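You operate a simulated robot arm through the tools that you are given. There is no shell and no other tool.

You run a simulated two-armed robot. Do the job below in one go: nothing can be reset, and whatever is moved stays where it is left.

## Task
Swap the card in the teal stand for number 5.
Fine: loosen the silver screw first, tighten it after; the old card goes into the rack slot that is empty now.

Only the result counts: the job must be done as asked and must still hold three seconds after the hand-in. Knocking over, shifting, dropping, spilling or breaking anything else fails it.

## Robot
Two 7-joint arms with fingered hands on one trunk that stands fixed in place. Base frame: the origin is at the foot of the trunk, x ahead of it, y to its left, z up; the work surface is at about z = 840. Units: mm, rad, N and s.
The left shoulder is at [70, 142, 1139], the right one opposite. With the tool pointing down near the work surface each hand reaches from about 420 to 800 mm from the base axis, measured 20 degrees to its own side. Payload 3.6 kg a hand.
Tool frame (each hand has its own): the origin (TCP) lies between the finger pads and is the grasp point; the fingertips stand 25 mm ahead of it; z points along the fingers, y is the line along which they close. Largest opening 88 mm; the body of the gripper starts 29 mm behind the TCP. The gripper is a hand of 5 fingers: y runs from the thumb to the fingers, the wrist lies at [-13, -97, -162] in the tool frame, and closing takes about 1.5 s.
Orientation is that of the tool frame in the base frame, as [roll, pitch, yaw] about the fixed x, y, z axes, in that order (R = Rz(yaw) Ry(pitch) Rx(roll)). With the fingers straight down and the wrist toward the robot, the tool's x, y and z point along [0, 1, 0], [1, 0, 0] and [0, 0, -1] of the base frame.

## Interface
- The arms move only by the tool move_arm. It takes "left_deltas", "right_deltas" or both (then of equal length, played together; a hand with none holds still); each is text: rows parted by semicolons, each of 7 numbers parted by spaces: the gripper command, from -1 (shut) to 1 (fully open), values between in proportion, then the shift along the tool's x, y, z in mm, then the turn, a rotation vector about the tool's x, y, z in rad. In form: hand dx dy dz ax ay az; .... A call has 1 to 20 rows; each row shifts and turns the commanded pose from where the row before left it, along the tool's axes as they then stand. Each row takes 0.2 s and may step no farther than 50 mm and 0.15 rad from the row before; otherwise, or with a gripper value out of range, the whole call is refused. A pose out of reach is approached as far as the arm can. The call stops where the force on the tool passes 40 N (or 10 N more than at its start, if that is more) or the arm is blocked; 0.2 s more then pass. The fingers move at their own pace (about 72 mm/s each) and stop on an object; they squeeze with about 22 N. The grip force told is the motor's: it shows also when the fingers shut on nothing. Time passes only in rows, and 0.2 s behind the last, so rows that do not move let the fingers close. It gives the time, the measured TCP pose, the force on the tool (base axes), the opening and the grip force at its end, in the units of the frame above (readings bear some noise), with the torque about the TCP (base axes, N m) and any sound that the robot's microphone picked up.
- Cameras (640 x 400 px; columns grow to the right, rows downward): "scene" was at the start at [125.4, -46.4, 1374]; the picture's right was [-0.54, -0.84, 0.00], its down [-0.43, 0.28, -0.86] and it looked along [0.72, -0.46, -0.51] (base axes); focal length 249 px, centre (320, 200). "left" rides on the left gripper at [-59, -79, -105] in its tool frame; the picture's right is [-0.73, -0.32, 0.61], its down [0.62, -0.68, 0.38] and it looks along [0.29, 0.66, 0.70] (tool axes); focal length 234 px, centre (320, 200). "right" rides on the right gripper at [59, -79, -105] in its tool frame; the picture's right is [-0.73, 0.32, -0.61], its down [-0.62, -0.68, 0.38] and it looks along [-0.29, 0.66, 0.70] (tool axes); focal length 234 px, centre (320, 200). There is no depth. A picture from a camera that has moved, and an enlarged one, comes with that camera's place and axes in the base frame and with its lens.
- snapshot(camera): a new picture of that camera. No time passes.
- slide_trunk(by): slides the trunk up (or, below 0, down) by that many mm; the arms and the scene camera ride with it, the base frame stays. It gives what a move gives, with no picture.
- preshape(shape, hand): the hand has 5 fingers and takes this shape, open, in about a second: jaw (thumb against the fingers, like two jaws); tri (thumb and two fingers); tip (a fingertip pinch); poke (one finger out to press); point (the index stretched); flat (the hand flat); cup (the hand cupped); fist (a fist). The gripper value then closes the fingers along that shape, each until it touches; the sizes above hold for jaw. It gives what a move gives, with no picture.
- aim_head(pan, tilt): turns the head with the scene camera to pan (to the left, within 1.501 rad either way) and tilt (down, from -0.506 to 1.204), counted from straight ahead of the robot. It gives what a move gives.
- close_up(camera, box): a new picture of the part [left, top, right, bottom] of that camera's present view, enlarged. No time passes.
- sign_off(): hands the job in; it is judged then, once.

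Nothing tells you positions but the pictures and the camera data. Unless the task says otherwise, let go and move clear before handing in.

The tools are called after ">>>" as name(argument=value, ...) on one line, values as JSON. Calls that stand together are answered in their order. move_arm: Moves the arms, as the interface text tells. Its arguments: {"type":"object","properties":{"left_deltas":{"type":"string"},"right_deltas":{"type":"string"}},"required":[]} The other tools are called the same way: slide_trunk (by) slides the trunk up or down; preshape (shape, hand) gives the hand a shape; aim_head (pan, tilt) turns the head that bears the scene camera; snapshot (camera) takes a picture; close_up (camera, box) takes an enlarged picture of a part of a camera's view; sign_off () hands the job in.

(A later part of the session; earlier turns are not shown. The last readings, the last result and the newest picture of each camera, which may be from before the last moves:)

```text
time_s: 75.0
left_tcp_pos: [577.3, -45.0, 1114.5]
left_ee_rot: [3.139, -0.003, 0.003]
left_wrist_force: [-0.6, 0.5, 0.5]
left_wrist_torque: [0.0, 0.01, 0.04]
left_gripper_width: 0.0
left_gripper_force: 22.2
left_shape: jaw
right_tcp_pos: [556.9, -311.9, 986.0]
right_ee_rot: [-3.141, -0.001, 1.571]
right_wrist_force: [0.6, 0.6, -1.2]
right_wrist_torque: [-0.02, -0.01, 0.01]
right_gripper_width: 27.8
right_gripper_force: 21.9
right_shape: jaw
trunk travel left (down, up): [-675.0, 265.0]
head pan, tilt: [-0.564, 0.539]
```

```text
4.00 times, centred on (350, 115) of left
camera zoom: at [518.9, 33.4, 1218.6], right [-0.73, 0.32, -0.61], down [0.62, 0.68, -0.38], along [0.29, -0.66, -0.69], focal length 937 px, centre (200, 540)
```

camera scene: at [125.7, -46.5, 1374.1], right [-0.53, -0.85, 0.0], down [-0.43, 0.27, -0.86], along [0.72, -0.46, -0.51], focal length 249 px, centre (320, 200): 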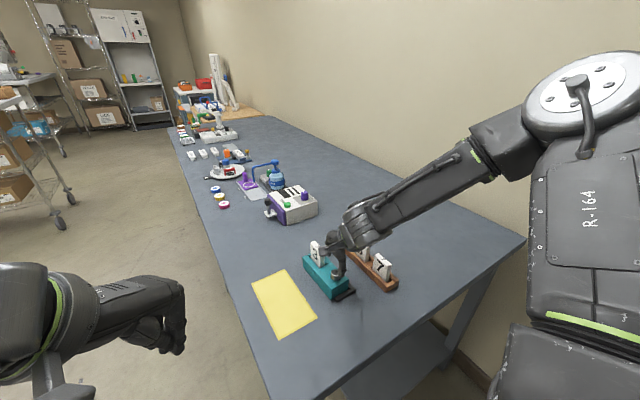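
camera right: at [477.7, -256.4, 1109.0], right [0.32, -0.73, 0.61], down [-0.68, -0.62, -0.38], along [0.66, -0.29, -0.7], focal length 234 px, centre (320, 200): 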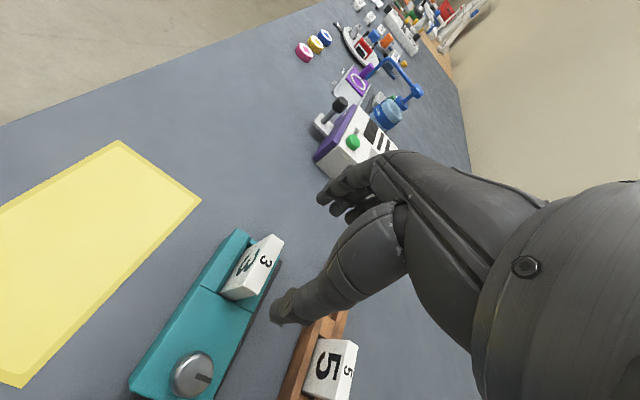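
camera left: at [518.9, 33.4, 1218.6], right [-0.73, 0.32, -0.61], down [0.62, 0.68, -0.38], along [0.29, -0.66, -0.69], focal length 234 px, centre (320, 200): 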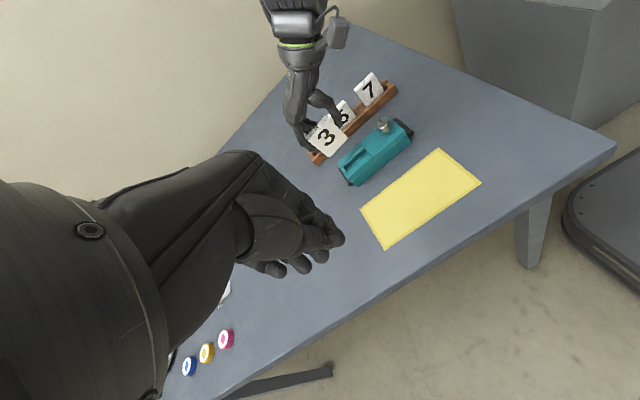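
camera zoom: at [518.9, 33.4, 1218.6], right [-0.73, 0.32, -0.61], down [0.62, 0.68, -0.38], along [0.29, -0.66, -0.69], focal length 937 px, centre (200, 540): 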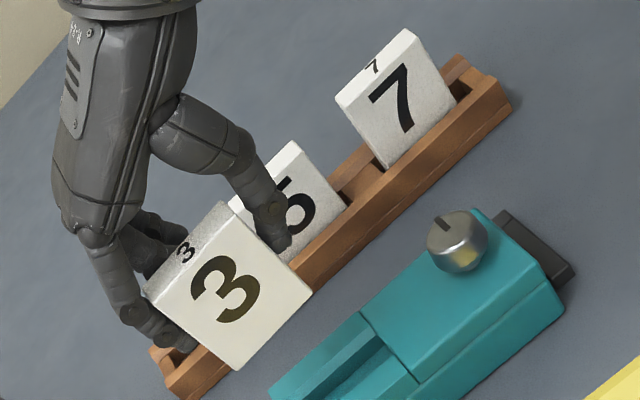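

Triangulating with the left camera gives a card of about 49×59×14 mm, held with yaw +0.074, pitch +0.046 and roll 0.036. I'll rotate the hand to level it and carry it over the empty slot at about (601, -441.5), staying high.

>>> move_arm(right_deltas="-1 0 0 0 -0.023 0.018 0.04; -1 0 0 0 -0.023 0.018 0.039; -1 -22 8.25 -0.5 0 0 0; -1 -22 8.25 -0.5 0 0 0; -1 -22 8.25 -0.5 0 0 0")

>>> move_arm(right_deltas="-1 -22 8.25 -0.5 0 0 0; -1 -22 8.25 -0.5 0 0 0; -1 -22 8.25 -0.5 0 0 0; -1 0 0 0 0 0 0")

>>> snapshot(camera="left")

>>> snapshot(camera="scene")

```text
time_s: 76.2
left_tcp_pos: [579.0, -46.7, 1113.3]
left_ee_rot: [-3.141, 0.001, 0.003]
left_wrist_force: [-0.5, -0.3, 0.0]
left_wrist_torque: [-0.01, 0.01, 0.0]
left_gripper_width: 0.2
left_gripper_force: 21.6
left_shape: jaw
right_tcp_pos: [577.3, -381.3, 985.9]
right_ee_rot: [3.097, -0.038, 1.494]
right_wrist_force: [0.5, -0.8, -0.1]
right_wrist_torque: [-0.03, 0.0, 0.02]
right_gripper_width: 27.9
right_gripper_force: 22.5
right_shape: jaw
trunk travel left (down, up): [-675.0, 265.0]
head pan, tilt: [-0.564, 0.539]
```

```text
time_s: 77.2
left_tcp_pos: [577.8, -46.8, 1113.9]
left_ee_rot: [3.14, -0.001, 0.002]
left_wrist_force: [0.6, -1.1, 0.2]
left_wrist_torque: [0.01, 0.01, -0.01]
left_gripper_width: 0.0
left_gripper_force: 22.1
left_shape: jaw
right_tcp_pos: [596.2, -448.8, 984.9]
right_ee_rot: [3.098, -0.039, 1.494]
right_wrist_force: [0.3, -0.2, -0.6]
right_wrist_torque: [0.01, 0.0, 0.01]
right_gripper_width: 27.9
right_gripper_force: 22.2
right_shape: jaw
trunk travel left (down, up): [-675.0, 265.0]
head pan, tilt: [-0.564, 0.539]
```

```text
taken
camera left: at [519.0, 33.0, 1218.4], right [-0.73, 0.32, -0.61], down [0.62, 0.68, -0.38], along [0.29, -0.66, -0.7], focal length 234 px, centre (320, 200)
```

left: 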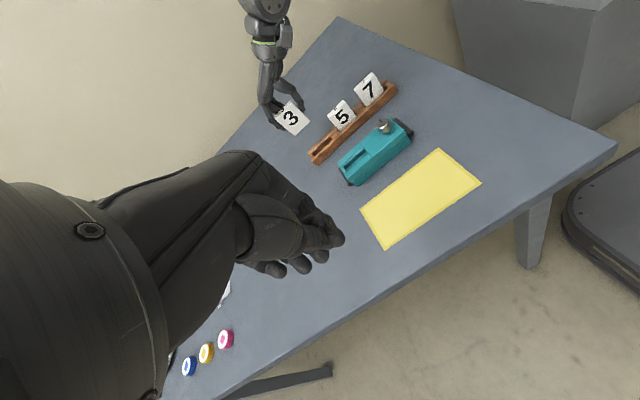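

```text
taken
camera scene: at [125.6, -46.2, 1374.1], right [-0.53, -0.85, 0.0], down [-0.43, 0.27, -0.86], along [0.73, -0.46, -0.51], focal length 249 px, centre (320, 200)
```

scene: 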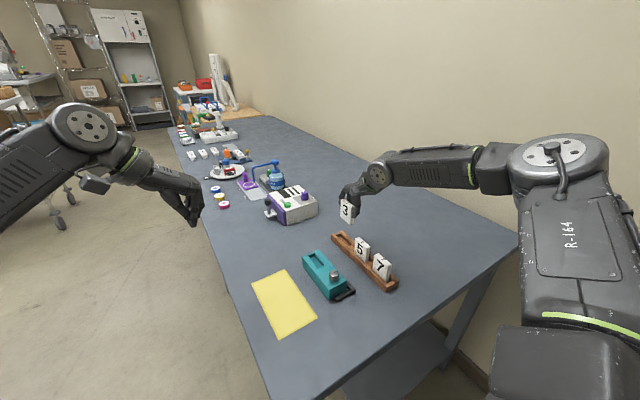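

Both cameras see the held card and the rack clearly. I'll zoom in to triangulate the pocket and the card together.

>>> close_up(camera="left", box=[265, 85, 320, 145])

>>> close_up(camera="left", box=[300, 90, 370, 170])

>>> close_up(camera="scene", box=[330, 190, 370, 230])

>>> close_up(camera="scene", box=[325, 225, 375, 270])

```text
6.67 times, centred on (292, 115) of left
camera zoom: at [519.0, 33.0, 1218.4], right [-0.73, 0.32, -0.61], down [0.62, 0.68, -0.38], along [0.29, -0.66, -0.7], focal length 1561 px, centre (503, 767)
```

zoom: 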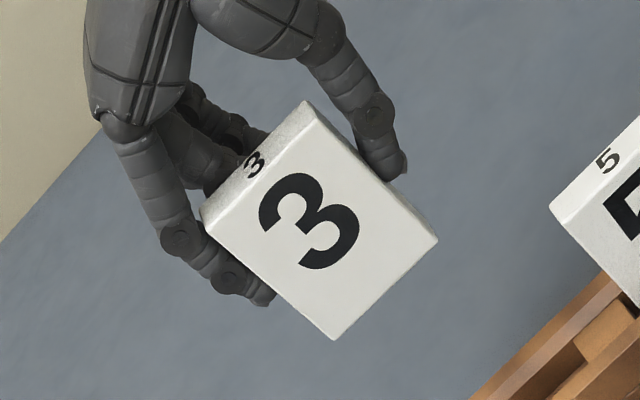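

```text
5.00 times, centred on (335, 130) of left
camera zoom: at [519.0, 33.0, 1218.4], right [-0.73, 0.32, -0.61], down [0.62, 0.68, -0.38], along [0.29, -0.66, -0.7], focal length 1171 px, centre (245, 550)
```

zoom: 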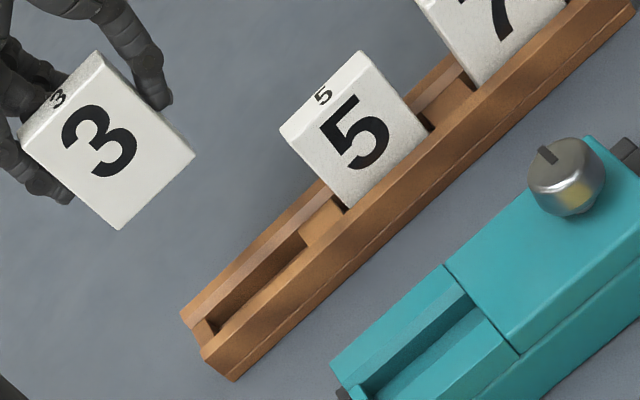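

```text
10.00 times, centred on (350, 210) of scene
camera zoom: at [125.6, -46.2, 1374.1], right [-0.53, -0.85, 0.0], down [-0.43, 0.27, -0.86], along [0.73, -0.46, -0.51], focal length 2486 px, centre (20, 100)
```

zoom: 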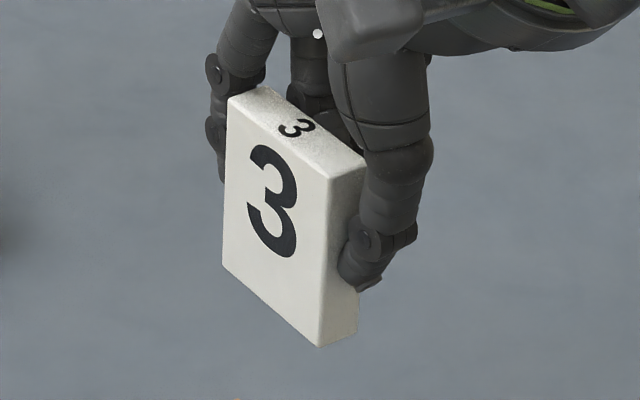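

```text
8.89 times, centred on (350, 248) of scene
camera zoom: at [125.6, -46.2, 1374.1], right [-0.53, -0.85, 0.0], down [-0.43, 0.27, -0.86], along [0.73, -0.46, -0.51], focal length 2210 px, centre (53, -222)
```

zoom: 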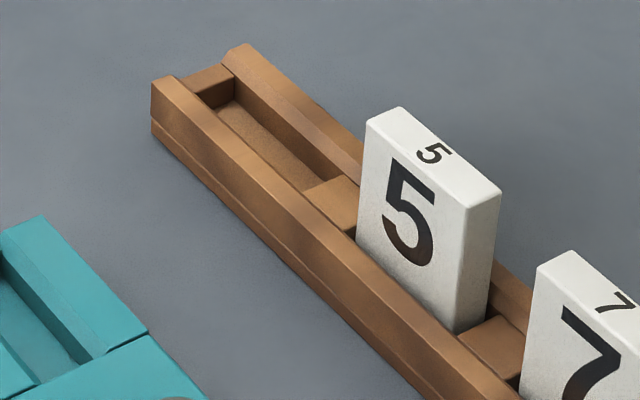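

In the joint camera frame the slot centre sits about 2 mm nearer in x and about 4 mm more toward +y than the card. I'll shift by that and lower the card until its bottom edge is about 15 mm above the rack rim, then check again.

>>> move_arm(right_deltas="-1 0.45 -1.2 14.3 0 0 0; -1 0.45 -1.2 14.3 0 0 0; -1 0.45 -1.2 14.3 0 0 0; -1 0.45 -1.2 14.2 0 0 0; -1 0 0 0 0 0 0")

>>> close_up(camera="left", box=[275, 90, 355, 170])

>>> close_up(camera="scene", box=[325, 210, 375, 260])

>>> close_up(camera="right", box=[200, 170, 380, 350])

```text
time_s: 78.4
left_tcp_pos: [578.5, -46.6, 1112.8]
left_ee_rot: [3.141, 0.0, 0.002]
left_wrist_force: [0.4, -0.5, 0.0]
left_wrist_torque: [0.02, -0.01, 0.04]
left_gripper_width: 0.0
left_gripper_force: 22.3
left_shape: jaw
right_tcp_pos: [594.4, -443.9, 927.7]
right_ee_rot: [3.099, -0.038, 1.493]
right_wrist_force: [0.2, 0.5, -0.9]
right_wrist_torque: [0.0, -0.02, 0.02]
right_gripper_width: 27.9
right_gripper_force: 21.9
right_shape: jaw
trunk travel left (down, up): [-675.0, 265.0]
head pan, tilt: [-0.564, 0.539]
```

```text
5.00 times, centred on (315, 130) of left
camera zoom: at [518.9, 33.0, 1218.4], right [-0.73, 0.32, -0.61], down [0.62, 0.68, -0.38], along [0.29, -0.66, -0.7], focal length 1171 px, centre (345, 550)
```

zoom: 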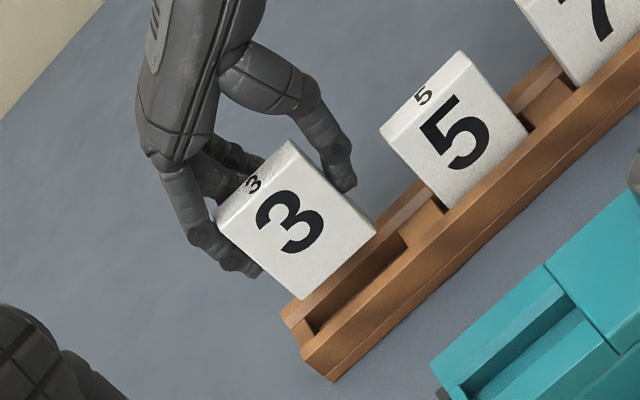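

```text
8.00 times, centred on (350, 235) of scene
camera zoom: at [125.5, -46.3, 1374.1], right [-0.53, -0.85, 0.0], down [-0.43, 0.27, -0.86], along [0.73, -0.46, -0.51], focal length 1989 px, centre (80, -80)
```

zoom: 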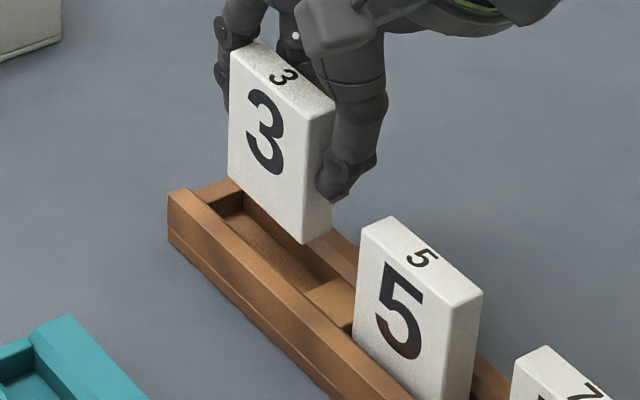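

```text
2.22 times, centred on (290, 260) of right
camera zoom: at [516.5, -383.5, 1030.0], right [0.24, -0.77, 0.59], down [-0.71, -0.55, -0.44], along [0.66, -0.32, -0.68], focal length 520 px, centre (387, 67)
```

zoom: 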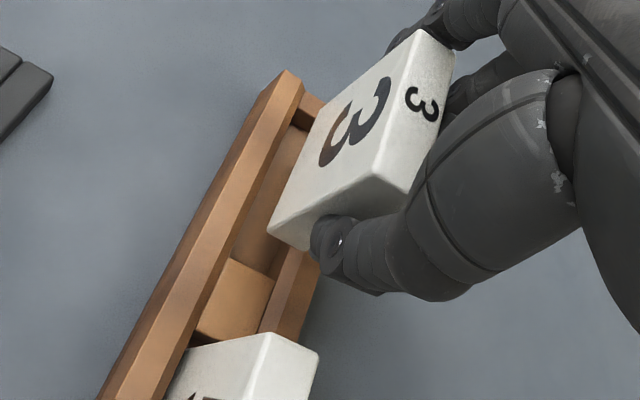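

>>> close_up(camera="right", box=[245, 195, 325, 315])

>>> close_up(camera="left", box=[300, 125, 345, 172])

>>> close_up(camera="scene", box=[334, 225, 366, 255])

```text
3.33 times, centred on (285, 255) of right
camera zoom: at [516.5, -383.5, 1030.0], right [0.24, -0.77, 0.59], down [-0.71, -0.55, -0.44], along [0.66, -0.32, -0.68], focal length 781 px, centre (437, 17)
```

zoom: 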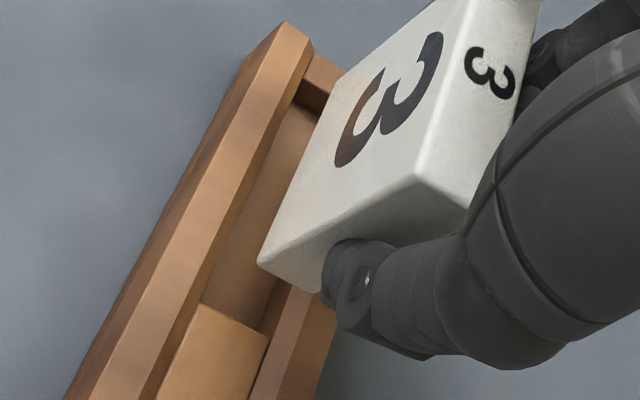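

```text
8.51 times, centred on (322, 148) of left
camera zoom: at [518.9, 33.0, 1218.4], right [-0.73, 0.32, -0.61], down [0.62, 0.68, -0.38], along [0.29, -0.66, -0.7], focal length 1993 px, centre (299, 638)
```

zoom: 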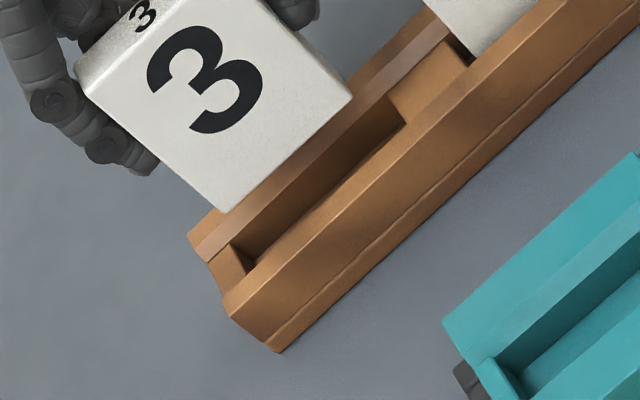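

```text
13.33 times, centred on (350, 240) of scene
camera zoom: at [125.5, -46.3, 1374.1], right [-0.53, -0.85, 0.0], down [-0.43, 0.27, -0.86], along [0.73, -0.46, -0.51], focal length 3315 px, centre (-80, -333)
```

zoom: 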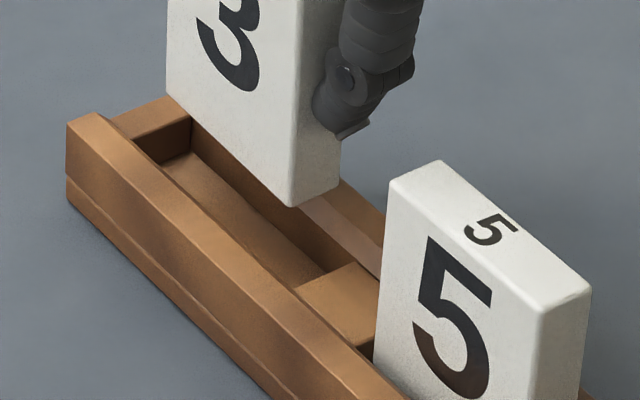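

The pocket measures about 57 × 17.6 mm, centred near (599.2, -439.1) in this frame, and the card bottom is at (600.8, -439.6). That is well inside the clearance. I'll lower it in small steps while watching the force.

>>> move_arm(right_deltas="-1 -0.1 -0.7 4 0 0 0; -1 -0.1 -0.7 4 0 0 0; -1 -0.1 -0.7 4 0 0 0; -1 -0.14 -0.18 4 0 0 0")

>>> close_up(camera="left", box=[290, 105, 345, 172])

>>> close_up(camera="scene", box=[330, 215, 370, 255])

```text
time_s: 79.4
left_tcp_pos: [579.0, -47.2, 1112.7]
left_ee_rot: [-3.14, 0.002, 0.002]
left_wrist_force: [-0.7, -0.5, -0.6]
left_wrist_torque: [0.01, -0.02, -0.02]
left_gripper_width: 0.0
left_gripper_force: 21.8
left_shape: jaw
right_tcp_pos: [592.8, -445.0, 912.1]
right_ee_rot: [3.098, -0.039, 1.494]
right_wrist_force: [0.9, -0.1, -0.9]
right_wrist_torque: [0.02, -0.01, -0.01]
right_gripper_width: 27.8
right_gripper_force: 22.2
right_shape: jaw
trunk travel left (down, up): [-675.0, 265.0]
head pan, tilt: [-0.564, 0.539]
```

```text
5.97 times, centred on (318, 138) of left
camera zoom: at [519.2, 32.8, 1218.3], right [-0.73, 0.32, -0.61], down [0.62, 0.68, -0.38], along [0.29, -0.66, -0.7], focal length 1398 px, centre (335, 567)
```

zoom: 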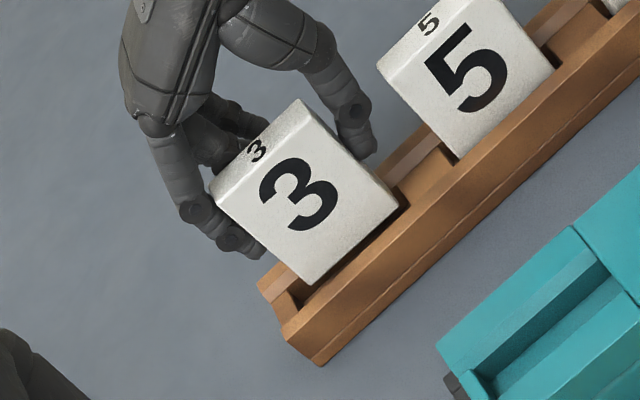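

```text
10.00 times, centred on (350, 235) of scene
camera zoom: at [125.8, -46.5, 1374.0], right [-0.53, -0.85, 0.0], down [-0.43, 0.27, -0.86], along [0.72, -0.46, -0.51], focal length 2486 px, centre (20, -150)
```

zoom: 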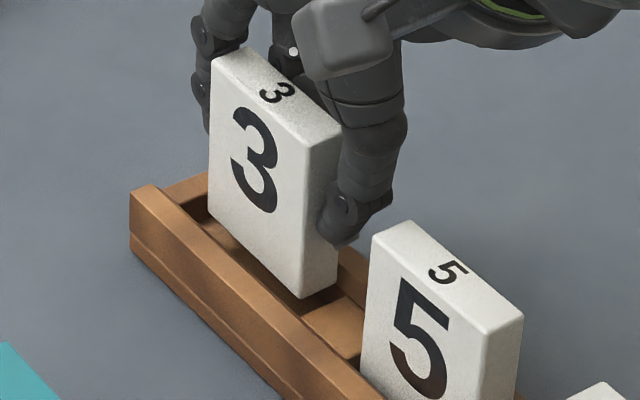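

The card is entering between the rims with no force. I'll continue down in 3 mm steps.

>>> move_arm(right_deltas="-1 -0.1 -0.14 3 0 0 0; -1 -0.1 -0.14 3 0 0 0; -1 -0.1 -0.14 3 0 0 0; -1 0 0 0 0 0 0")

>>> close_up(camera="left", box=[290, 105, 345, 172])

>>> close_up(camera="scene", box=[330, 215, 370, 255])

```text
time_s: 80.4
left_tcp_pos: [577.8, -46.1, 1112.6]
left_ee_rot: [3.141, 0.0, 0.003]
left_wrist_force: [-0.1, 0.7, 0.1]
left_wrist_torque: [0.01, 0.0, -0.02]
left_gripper_width: 0.2
left_gripper_force: 22.3
left_shape: jaw
right_tcp_pos: [592.4, -444.2, 902.1]
right_ee_rot: [3.099, -0.039, 1.494]
right_wrist_force: [-1.0, -0.4, -1.5]
right_wrist_torque: [-0.02, 0.0, 0.04]
right_gripper_width: 27.9
right_gripper_force: 22.6
right_shape: jaw
trunk travel left (down, up): [-675.0, 265.0]
head pan, tilt: [-0.564, 0.539]
```

```text
5.97 times, centred on (318, 138) of left
camera zoom: at [519.1, 32.8, 1218.4], right [-0.73, 0.32, -0.61], down [0.62, 0.68, -0.38], along [0.29, -0.66, -0.7], focal length 1398 px, centre (335, 567)
```

zoom: 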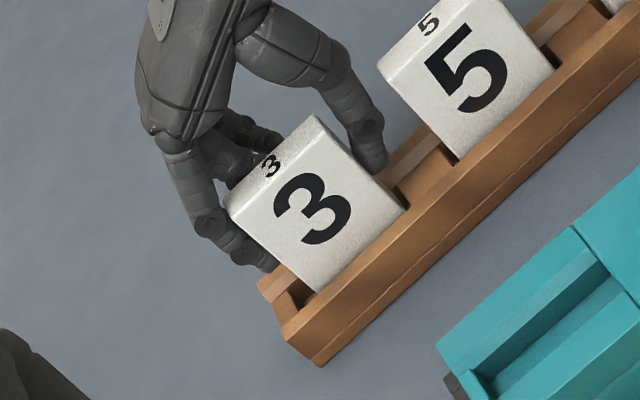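

```text
10.00 times, centred on (350, 235) of scene
camera zoom: at [125.7, -46.4, 1374.0], right [-0.53, -0.85, 0.0], down [-0.43, 0.27, -0.86], along [0.73, -0.46, -0.51], focal length 2486 px, centre (20, -150)
```

zoom: 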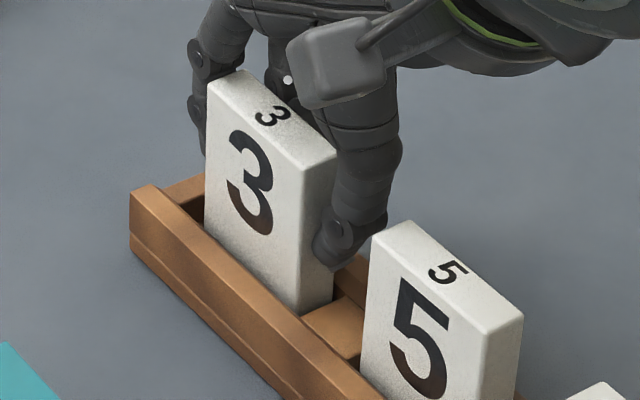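

>>> move_arm(right_deltas="-1 -0.05 -0.07 1.5 0 0 0; -1 -0.05 -0.07 1.5 0 0 0; -1 0 0 0 0 0 0")

>>> close_up(camera="scene", box=[330, 215, 370, 255])

>>> close_up(camera="right", box=[200, 170, 380, 350])

```text
time_s: 81.2
left_tcp_pos: [578.6, -46.9, 1114.0]
left_ee_rot: [-3.14, 0.001, 0.002]
left_wrist_force: [-0.2, -0.3, -0.1]
left_wrist_torque: [0.01, 0.0, 0.01]
left_gripper_width: 0.0
left_gripper_force: 21.6
left_shape: jaw
right_tcp_pos: [592.8, -445.7, 900.1]
right_ee_rot: [3.098, -0.038, 1.494]
right_wrist_force: [0.3, -0.8, 0.9]
right_wrist_torque: [0.01, 0.02, 0.01]
right_gripper_width: 27.7
right_gripper_force: 22.5
right_shape: jaw
trunk travel left (down, up): [-675.0, 265.0]
head pan, tilt: [-0.564, 0.539]
```

```text
10.00 times, centred on (350, 235) of scene
camera zoom: at [125.7, -46.4, 1374.0], right [-0.53, -0.85, 0.0], down [-0.43, 0.27, -0.86], along [0.73, -0.46, -0.51], focal length 2486 px, centre (20, -150)
```

zoom: 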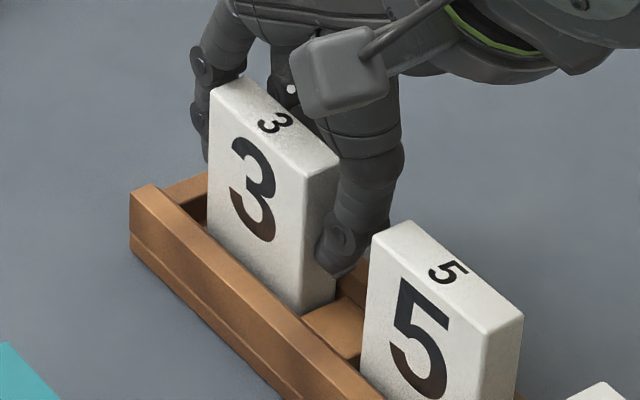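

```text
2.22 times, centred on (290, 260) of right
camera zoom: at [514.8, -384.5, 1002.1], right [0.24, -0.77, 0.59], down [-0.71, -0.55, -0.44], along [0.66, -0.32, -0.68], focal length 520 px, centre (387, 67)
```

zoom: 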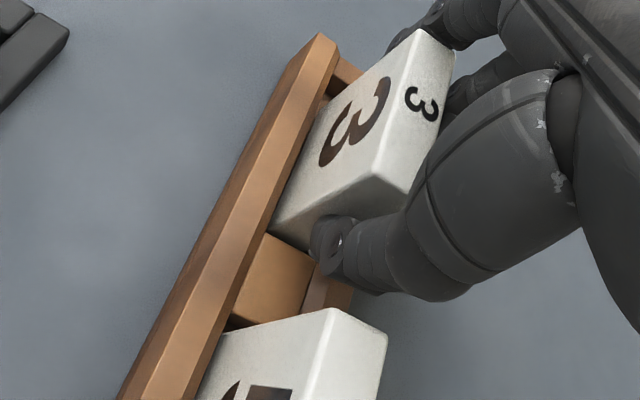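

>>> move_arm(right_deltas="-1 -0.05 -0.07 1.5 0 0 0; -1 -0.05 -0.07 1.5 0 0 0; -1 0 0 0 0 0 0")

>>> close_up(camera="scene", box=[330, 215, 370, 255])

```text
time_s: 82.0
left_tcp_pos: [578.3, -46.4, 1114.7]
left_ee_rot: [-3.141, -0.001, 0.002]
left_wrist_force: [-0.3, -0.1, 0.1]
left_wrist_torque: [0.0, -0.02, 0.0]
left_gripper_width: 0.1
left_gripper_force: 22.1
left_shape: jaw
right_tcp_pos: [591.9, -445.3, 897.2]
right_ee_rot: [3.096, -0.038, 1.493]
right_wrist_force: [1.1, -0.7, 1.4]
right_wrist_torque: [0.01, 0.01, -0.02]
right_gripper_width: 28.0
right_gripper_force: 21.6
right_shape: jaw
trunk travel left (down, up): [-675.0, 265.0]
head pan, tilt: [-0.564, 0.539]
```

```text
10.00 times, centred on (350, 235) of scene
camera zoom: at [125.5, -46.3, 1374.1], right [-0.53, -0.85, 0.0], down [-0.43, 0.27, -0.86], along [0.73, -0.46, -0.51], focal length 2486 px, centre (20, -150)
```

zoom: 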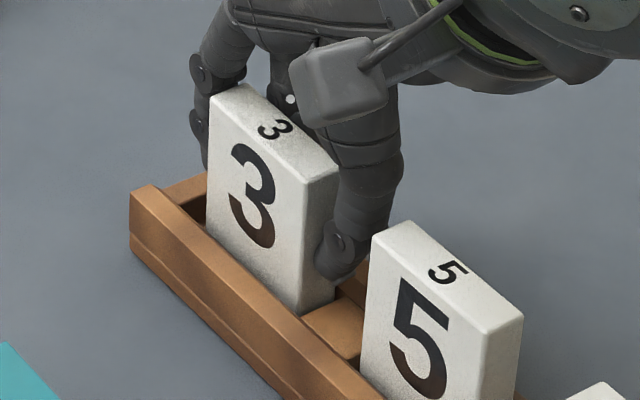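

Card 3 is within about 2 mm of its seat. I'll open the hand gradually and watch the card and its neighbour.

>>> move_arm(right_deltas="-0.3 0 0 0 0 0 0; -0.2 0 0 0 0 0 0; -0.1 0 0 0 0 0 0; 0 0 0 0 0 0 0; 0.05 0 0 0 0 0 0; 0.05 0 0 0 0 0 0")

>>> close_up(camera="scene", box=[330, 215, 370, 255])

>>> close_up(camera="right", box=[200, 170, 380, 350])

>>> close_up(camera="left", box=[290, 105, 345, 172])

```text
time_s: 83.4
left_tcp_pos: [579.0, -46.2, 1113.4]
left_ee_rot: [3.141, 0.0, 0.002]
left_wrist_force: [0.5, -0.4, -0.3]
left_wrist_torque: [-0.02, 0.01, -0.03]
left_gripper_width: 0.2
left_gripper_force: 21.8
left_shape: jaw
right_tcp_pos: [592.0, -444.3, 896.8]
right_ee_rot: [3.096, -0.039, 1.495]
right_wrist_force: [0.8, -0.5, 1.1]
right_wrist_torque: [0.0, -0.05, 0.01]
right_gripper_width: 47.6
right_gripper_force: 0.2
right_shape: jaw
trunk travel left (down, up): [-675.0, 265.0]
head pan, tilt: [-0.564, 0.539]
```

```text
10.00 times, centred on (350, 235) of scene
camera zoom: at [126.0, -46.2, 1374.0], right [-0.53, -0.85, 0.0], down [-0.43, 0.27, -0.86], along [0.72, -0.46, -0.51], focal length 2486 px, centre (20, -150)
```

zoom: 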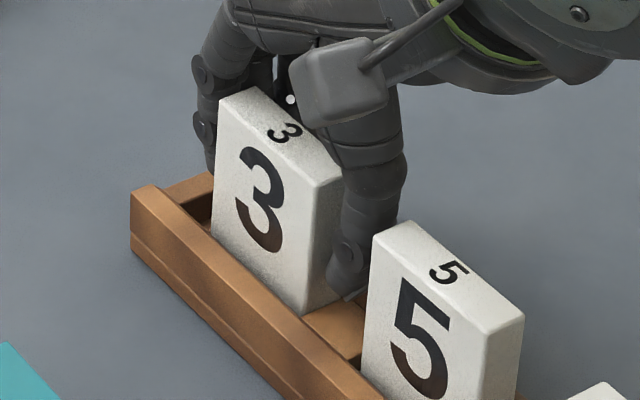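

```text
2.22 times, centred on (290, 260) of right
camera zoom: at [514.9, -384.3, 999.0], right [0.24, -0.77, 0.59], down [-0.71, -0.55, -0.44], along [0.66, -0.32, -0.68], focal length 520 px, centre (387, 67)
```

zoom: 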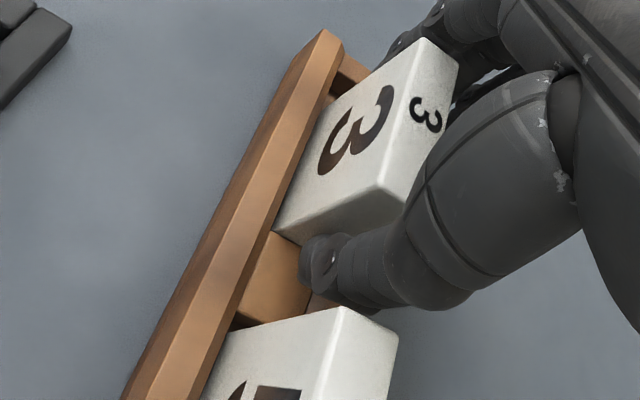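

```text
5.97 times, centred on (318, 138) of left
camera zoom: at [519.4, 33.0, 1218.2], right [-0.73, 0.32, -0.61], down [0.62, 0.68, -0.38], along [0.29, -0.66, -0.7], focal length 1398 px, centre (335, 567)
```

zoom: 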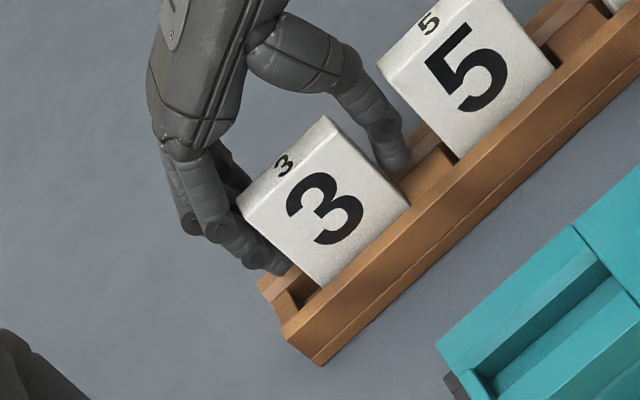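

The card has dropped in. I'll open further while easing the hand +x so both sides clear it evenly.

>>> move_arm(right_deltas="0.12 0 1.5 0 0 0 0; 0.2 0 1.5 0 0 0 0; 0.28 0 1.5 0 0 0 0; 0.33 0 1 0 0 0 0; 0.33 0 0 0 0 0 0")

>>> close_up(camera="scene", box=[330, 215, 370, 255])

>>> close_up(camera="right", box=[200, 170, 380, 350])

>>> close_up(camera="left", box=[290, 105, 345, 172])

```text
time_s: 84.6
left_tcp_pos: [579.0, -45.3, 1113.8]
left_ee_rot: [3.141, 0.0, 0.002]
left_wrist_force: [0.9, -0.2, -0.2]
left_wrist_torque: [0.0, 0.02, -0.01]
left_gripper_width: 0.0
left_gripper_force: 21.8
left_shape: jaw
right_tcp_pos: [598.4, -444.4, 897.8]
right_ee_rot: [3.097, -0.038, 1.494]
right_wrist_force: [-0.2, 0.0, 0.4]
right_wrist_torque: [-0.02, -0.03, -0.02]
right_gripper_width: 58.0
right_gripper_force: 0.0
right_shape: jaw
trunk travel left (down, up): [-675.0, 265.0]
head pan, tilt: [-0.564, 0.539]
```

```text
10.00 times, centred on (350, 235) of scene
camera zoom: at [125.6, -46.4, 1374.1], right [-0.53, -0.85, 0.0], down [-0.43, 0.27, -0.86], along [0.73, -0.46, -0.51], focal length 2486 px, centre (20, -150)
```

zoom: 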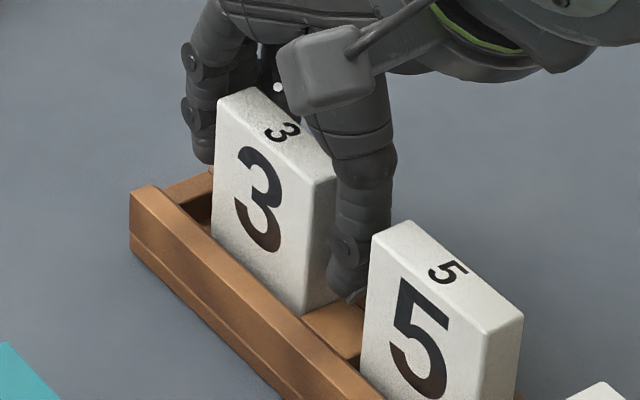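

```text
2.22 times, centred on (290, 260) of right
camera zoom: at [520.1, -384.7, 999.4], right [0.24, -0.77, 0.59], down [-0.71, -0.55, -0.44], along [0.66, -0.32, -0.68], focal length 520 px, centre (387, 67)
```

zoom: 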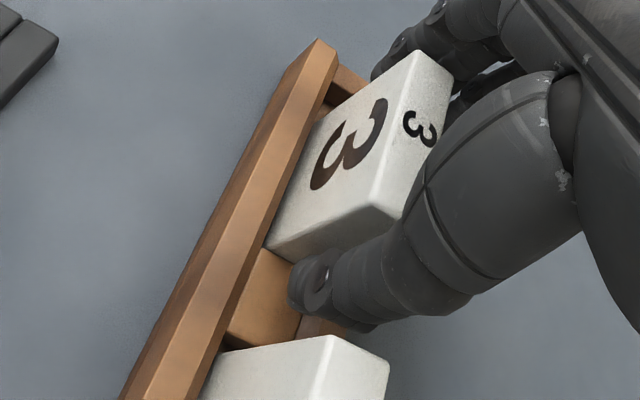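

```text
5.97 times, centred on (318, 138) of left
camera zoom: at [519.0, 32.9, 1218.4], right [-0.73, 0.32, -0.61], down [0.62, 0.68, -0.38], along [0.29, -0.66, -0.7], focal length 1398 px, centre (335, 567)
```

zoom: 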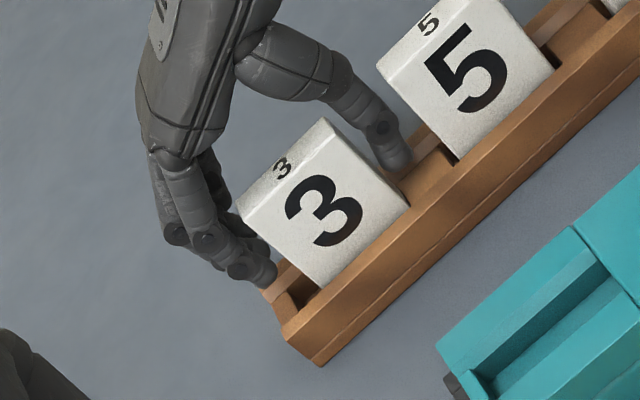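

Card 3 is released. I'll raise the hand straight up slowly and check that the card stays put.

>>> move_arm(right_deltas="0.4 0.18 0.23 -5 0 0 0; 0.4 0.18 0.23 -5 0 0 0; 0.4 0.36 0.46 -10 0 0 0; 0.4 0.54 0.7 -15 0 0 0; 0.4 0.54 0.7 -15 0 0 0; 0.4 0.9 1.2 -25 0 0 0; 0.4 0.9 1.2 -25 0 0 0; 0.4 0 0 0 0 0 0")

>>> close_up(camera="scene", box=[325, 220, 375, 265])

>>> close_up(camera="left", box=[290, 75, 410, 185])

```text
time_s: 86.4
left_tcp_pos: [578.5, -46.3, 1113.5]
left_ee_rot: [3.141, -0.001, 0.003]
left_wrist_force: [-0.4, 0.3, -0.7]
left_wrist_torque: [0.02, 0.01, 0.02]
left_gripper_width: 0.0
left_gripper_force: 22.0
left_shape: jaw
right_tcp_pos: [597.4, -444.3, 999.5]
right_ee_rot: [3.098, -0.038, 1.493]
right_wrist_force: [-0.3, 0.0, -0.6]
right_wrist_torque: [0.0, 0.01, -0.04]
right_gripper_width: 61.5
right_gripper_force: 0.1
right_shape: jaw
trunk travel left (down, up): [-675.0, 265.0]
head pan, tilt: [-0.564, 0.539]
```

```text
8.89 times, centred on (350, 242) of scene
camera zoom: at [125.9, -46.6, 1374.0], right [-0.53, -0.85, 0.0], down [-0.43, 0.27, -0.86], along [0.72, -0.46, -0.51], focal length 2210 px, centre (53, -178)
```

zoom: 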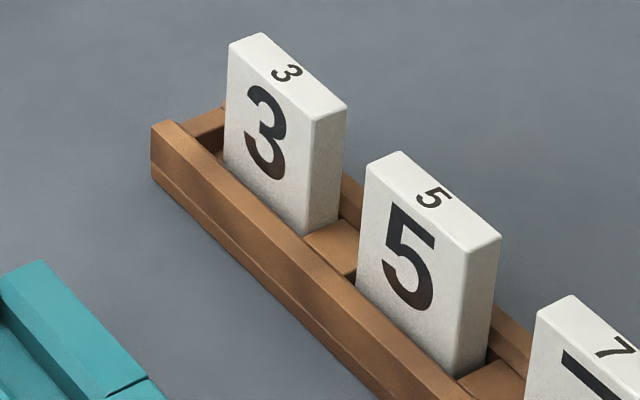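

```text
3.64 times, centred on (350, 130) of left
camera zoom: at [519.3, 32.7, 1218.2], right [-0.73, 0.32, -0.61], down [0.62, 0.68, -0.38], along [0.29, -0.66, -0.7], focal length 852 px, centre (211, 454)
```

zoom: 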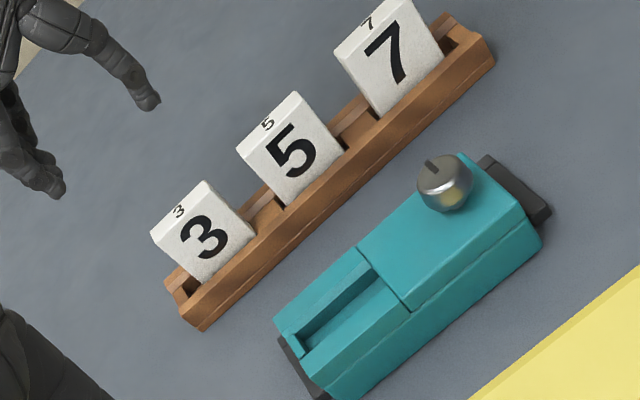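

Card 3 is properly in the formerly empty slot. Next is reseating the stand, which sits about 8 mm out along +y. I'll square the hand, close it, and take it to the +y side so the edge of the hand can push the stand back.

>>> move_arm(right_deltas="0 0 0 0 0.023 -0.018 -0.04; -0.5 0 0 0 0.023 -0.018 -0.039; -1 25 -12 0 0 0 0; -1 25 -12 0 0 0 0; -1 25 -12 0 0 0 0; -1 25 -12 0 0 0 0")

>>> move_arm(right_deltas="-1 25 -4 0 0 0 0; -1 25 -4 0 0 0 0; -1 25 -4 0 0 0 0")

```text
time_s: 87.8
left_tcp_pos: [578.0, -46.2, 1114.5]
left_ee_rot: [3.139, 0.001, 0.001]
left_wrist_force: [0.3, 0.7, -0.2]
left_wrist_torque: [0.01, 0.0, -0.01]
left_gripper_width: 0.0
left_gripper_force: 22.0
left_shape: jaw
right_tcp_pos: [546.9, -344.8, 997.1]
right_ee_rot: [-3.14, 0.001, 1.572]
right_wrist_force: [0.4, 0.1, 0.2]
right_wrist_torque: [0.0, -0.01, -0.02]
right_gripper_width: 0.0
right_gripper_force: 22.5
right_shape: jaw
trunk travel left (down, up): [-675.0, 265.0]
head pan, tilt: [-0.564, 0.539]
```

```text
time_s: 88.6
left_tcp_pos: [578.0, -44.4, 1115.0]
left_ee_rot: [3.139, 0.001, 0.002]
left_wrist_force: [0.8, 0.2, -0.4]
left_wrist_torque: [-0.03, 0.01, 0.0]
left_gripper_width: 0.0
left_gripper_force: 22.2
left_shape: jaw
right_tcp_pos: [535.9, -268.8, 996.7]
right_ee_rot: [3.142, -0.001, 1.57]
right_wrist_force: [0.0, 0.3, 0.2]
right_wrist_torque: [0.0, 0.0, -0.03]
right_gripper_width: 0.0
right_gripper_force: 22.0
right_shape: jaw
trunk travel left (down, up): [-675.0, 265.0]
head pan, tilt: [-0.564, 0.539]
```

>>> move_arm(right_deltas="-1 22 0 0 0 0 0; -1 22 0 0 0 0 0; -1 0 0 0 0 0 0")

>>> snapshot(camera="scene")

>>> snapshot(camera="left")

```text
time_s: 89.4
left_tcp_pos: [576.6, -47.4, 1113.4]
left_ee_rot: [3.141, 0.0, 0.002]
left_wrist_force: [0.3, 0.2, 0.8]
left_wrist_torque: [-0.02, -0.05, -0.02]
left_gripper_width: 0.1
left_gripper_force: 22.3
left_shape: jaw
right_tcp_pos: [536.6, -226.3, 996.4]
right_ee_rot: [3.141, -0.002, 1.572]
right_wrist_force: [0.4, -0.8, 0.2]
right_wrist_torque: [-0.01, -0.02, 0.0]
right_gripper_width: 0.1
right_gripper_force: 22.1
right_shape: jaw
trunk travel left (down, up): [-675.0, 265.0]
head pan, tilt: [-0.564, 0.539]
```

```text
taken
camera scene: at [125.3, -47.2, 1374.1], right [-0.53, -0.85, 0.0], down [-0.43, 0.28, -0.86], along [0.73, -0.46, -0.51], focal length 249 px, centre (320, 200)
```

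scene: 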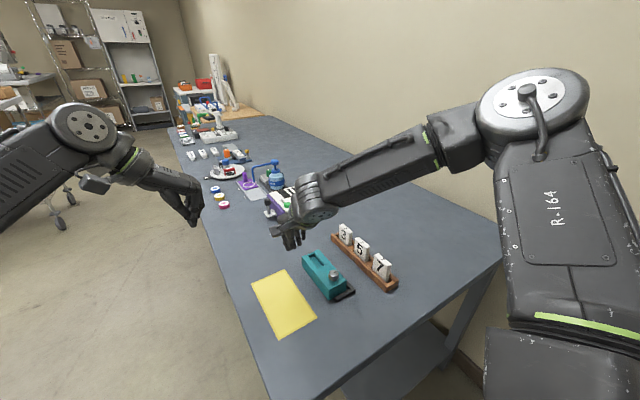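

```text
taken
camera left: at [518.8, 32.2, 1218.5], right [-0.73, 0.32, -0.61], down [0.62, 0.68, -0.38], along [0.29, -0.66, -0.7], focal length 234 px, centre (320, 200)
```

left: 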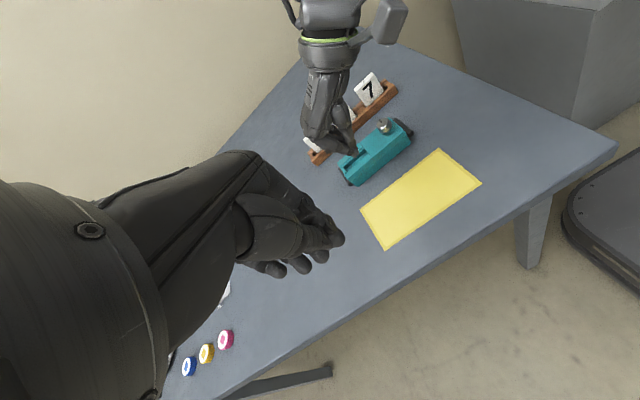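

Reachable. I'll lower the closed hand beside the stand's +y face, with a gap of about 15 mm.

>>> move_arm(right_deltas="-1 0 0 25 0 0 0; -1 0 0 25 0 0 0; -1 0 0 25 0 0 0; -1 0 0 20 0 0 0; -1 0 0 16 0 0 0; -1 0 0 0 0 0 0")

>>> close_up(camera="scene", box=[280, 225, 360, 305])

>>> close_up(camera="left", box=[310, 90, 430, 200])

>>> snapshot(camera="right")

```text
time_s: 90.8
left_tcp_pos: [578.7, -46.8, 1113.2]
left_ee_rot: [-3.142, -0.001, 0.002]
left_wrist_force: [0.3, 0.2, 0.8]
left_wrist_torque: [0.04, -0.01, -0.05]
left_gripper_width: 0.0
left_gripper_force: 22.2
left_shape: jaw
right_tcp_pos: [536.6, -227.2, 886.3]
right_ee_rot: [-3.141, 0.0, 1.573]
right_wrist_force: [0.7, 0.5, -0.2]
right_wrist_torque: [-0.01, -0.02, 0.01]
right_gripper_width: 0.0
right_gripper_force: 21.8
right_shape: jaw
trunk travel left (down, up): [-675.0, 265.0]
head pan, tilt: [-0.564, 0.539]
```

```text
5.00 times, centred on (320, 265) of scene
camera zoom: at [125.4, -46.2, 1374.1], right [-0.53, -0.85, 0.0], down [-0.43, 0.27, -0.86], along [0.73, -0.46, -0.51], focal length 1243 px, centre (320, -125)
```

zoom: 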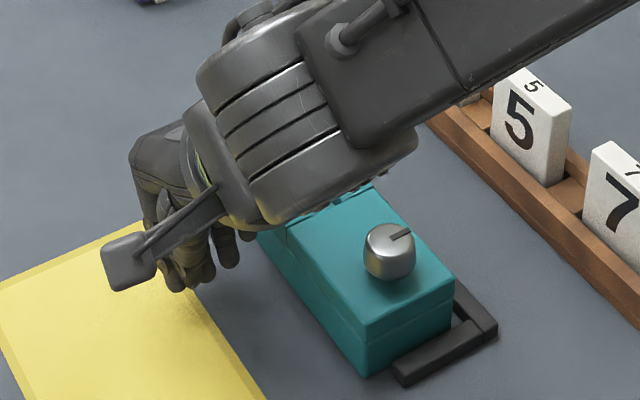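

```text
3.64 times, centred on (370, 145) of left
camera zoom: at [518.9, 33.1, 1218.5], right [-0.73, 0.32, -0.61], down [0.62, 0.68, -0.38], along [0.29, -0.66, -0.7], focal length 852 px, centre (138, 400)
```

zoom: 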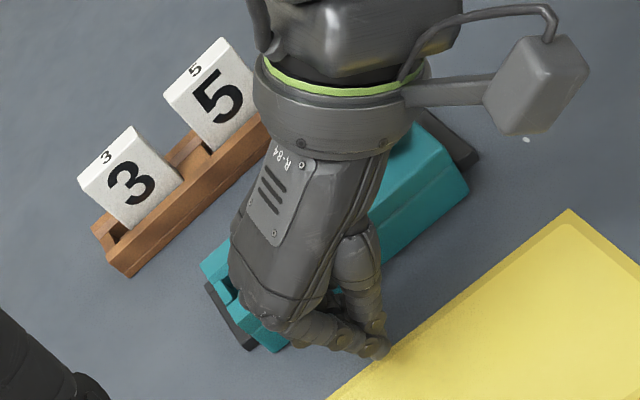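

```text
taken
camera right: at [459.5, -169.8, 989.3], right [0.32, -0.73, 0.61], down [-0.68, -0.62, -0.38], along [0.66, -0.29, -0.7], focal length 234 px, centre (320, 200)
```

right: 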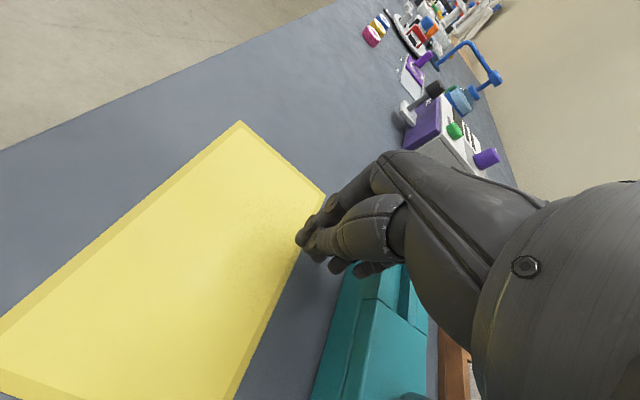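

All clear. I'll move toward -y in 3 mm steps until contact.

>>> move_arm(right_deltas="-1 -3 0 0 0 0 0; -1 -3 0 0 0 0 0; -1 -3 0 0 0 0 0; -1 -3 0 0 0 0 0; -1 0 0 0 0 0 0")

>>> close_up(camera="scene", box=[280, 225, 360, 305])

```text
time_s: 92.0
left_tcp_pos: [577.9, -45.8, 1112.6]
left_ee_rot: [-3.14, 0.001, 0.001]
left_wrist_force: [0.3, 0.4, 0.9]
left_wrist_torque: [-0.02, 0.04, 0.04]
left_gripper_width: 0.2
left_gripper_force: 22.0
left_shape: jaw
right_tcp_pos: [537.5, -238.7, 887.0]
right_ee_rot: [-3.141, 0.001, 1.571]
right_wrist_force: [-0.2, -0.1, -0.3]
right_wrist_torque: [0.01, -0.01, 0.01]
right_gripper_width: 0.0
right_gripper_force: 22.0
right_shape: jaw
trunk travel left (down, up): [-675.0, 265.0]
head pan, tilt: [-0.564, 0.539]
```

```text
5.00 times, centred on (320, 265) of scene
camera zoom: at [125.7, -46.3, 1374.1], right [-0.53, -0.85, 0.0], down [-0.43, 0.27, -0.86], along [0.73, -0.46, -0.51], focal length 1243 px, centre (320, -125)
```

zoom: 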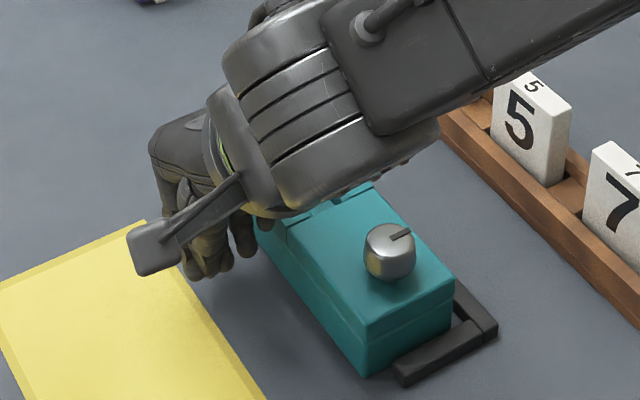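

>>> move_arm(right_deltas="-1 -2 0 0 0 0 0; -1 -2 0 0 0 0 0; -1 -2 0 0 0 0 0; -1 0 0 0 0 0 0")

>>> close_up(camera="scene", box=[295, 235, 365, 305])

>>> close_up(camera="left", box=[330, 110, 430, 200])

```text
time_s: 93.0
left_tcp_pos: [578.7, -45.8, 1112.6]
left_ee_rot: [3.139, 0.001, 0.002]
left_wrist_force: [-0.8, 0.2, -0.4]
left_wrist_torque: [0.0, -0.02, 0.0]
left_gripper_width: 0.0
left_gripper_force: 22.2
left_shape: jaw
right_tcp_pos: [536.5, -244.3, 887.0]
right_ee_rot: [3.141, 0.0, 1.572]
right_wrist_force: [0.4, 1.6, 0.1]
right_wrist_torque: [-0.02, 0.0, 0.01]
right_gripper_width: 0.0
right_gripper_force: 22.1
right_shape: jaw
trunk travel left (down, up): [-675.0, 265.0]
head pan, tilt: [-0.564, 0.539]
```

```text
5.71 times, centred on (330, 270) of scene
camera zoom: at [125.7, -45.9, 1374.1], right [-0.53, -0.85, 0.0], down [-0.43, 0.27, -0.86], along [0.73, -0.46, -0.51], focal length 1421 px, centre (263, -200)
```

zoom: 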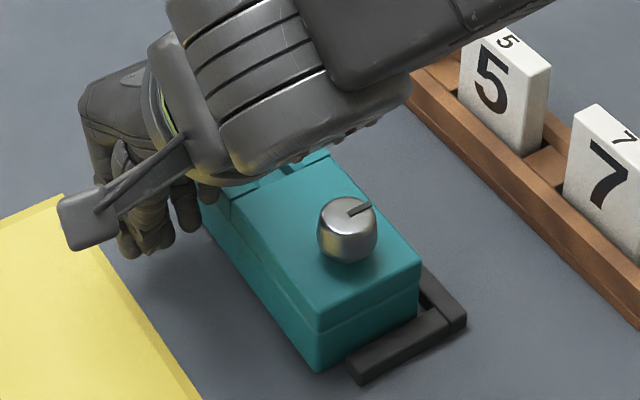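

```text
4.44 times, centred on (380, 155) of left
camera zoom: at [519.1, 33.3, 1218.3], right [-0.73, 0.32, -0.61], down [0.62, 0.68, -0.38], along [0.29, -0.66, -0.7], focal length 1041 px, centre (53, 400)
```

zoom: 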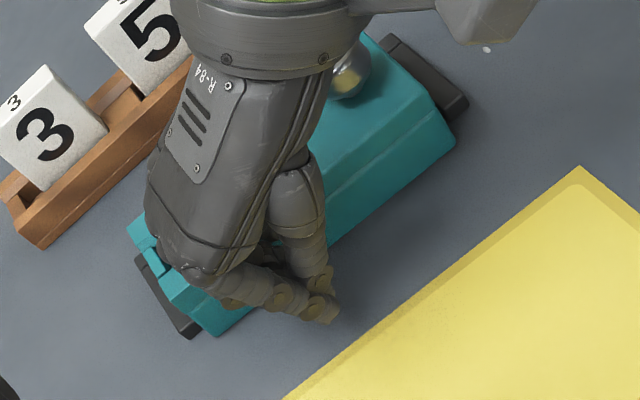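

Contact made at about 1.6 N, and the stand is starting to slide toward the cradle. I'll continue in 2 mm steps.

>>> move_arm(right_deltas="-1 -2 0 0 0 0 0; -1 -2 0 0 0 0 0; -1 0 0 0 0 0 0")

>>> close_up(camera="scene", box=[295, 235, 365, 305])

>>> close_up(camera="left", box=[330, 110, 430, 200])

```text
time_s: 93.8
left_tcp_pos: [578.4, -46.5, 1113.4]
left_ee_rot: [3.139, -0.002, 0.002]
left_wrist_force: [0.4, -0.1, -0.5]
left_wrist_torque: [0.05, 0.0, 0.02]
left_gripper_width: 0.0
left_gripper_force: 22.3
left_shape: jaw
right_tcp_pos: [538.6, -247.3, 886.9]
right_ee_rot: [-3.141, 0.0, 1.572]
right_wrist_force: [0.3, 1.6, -0.3]
right_wrist_torque: [0.0, 0.0, -0.01]
right_gripper_width: 0.0
right_gripper_force: 22.5
right_shape: jaw
trunk travel left (down, up): [-675.0, 265.0]
head pan, tilt: [-0.564, 0.539]
```

```text
5.71 times, centred on (330, 270) of scene
camera zoom: at [125.6, -46.0, 1374.1], right [-0.53, -0.85, 0.0], down [-0.43, 0.27, -0.86], along [0.73, -0.46, -0.51], focal length 1421 px, centre (263, -200)
```

zoom: 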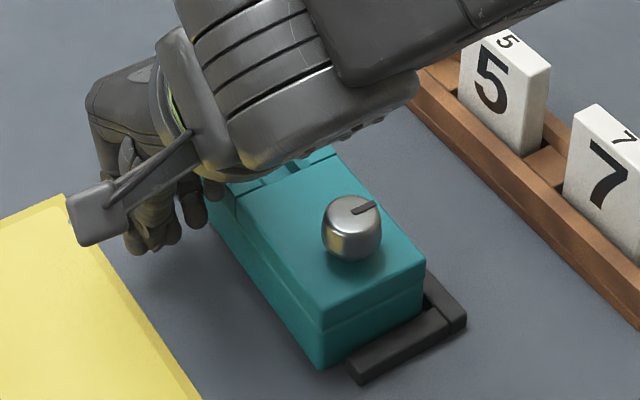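

```text
4.44 times, centred on (380, 155) of left
camera zoom: at [519.1, 33.3, 1218.4], right [-0.73, 0.32, -0.61], down [0.62, 0.68, -0.38], along [0.29, -0.66, -0.7], focal length 1041 px, centre (53, 400)
```

zoom: 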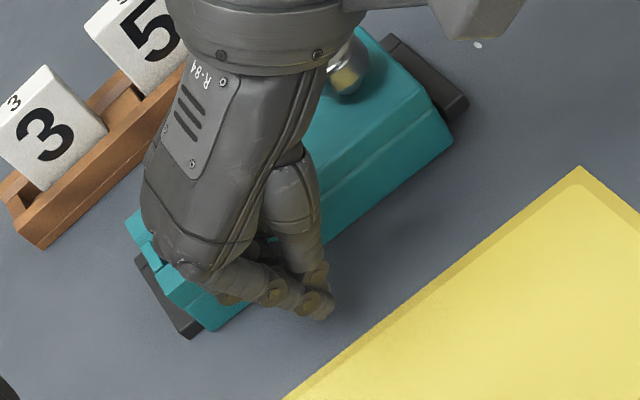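

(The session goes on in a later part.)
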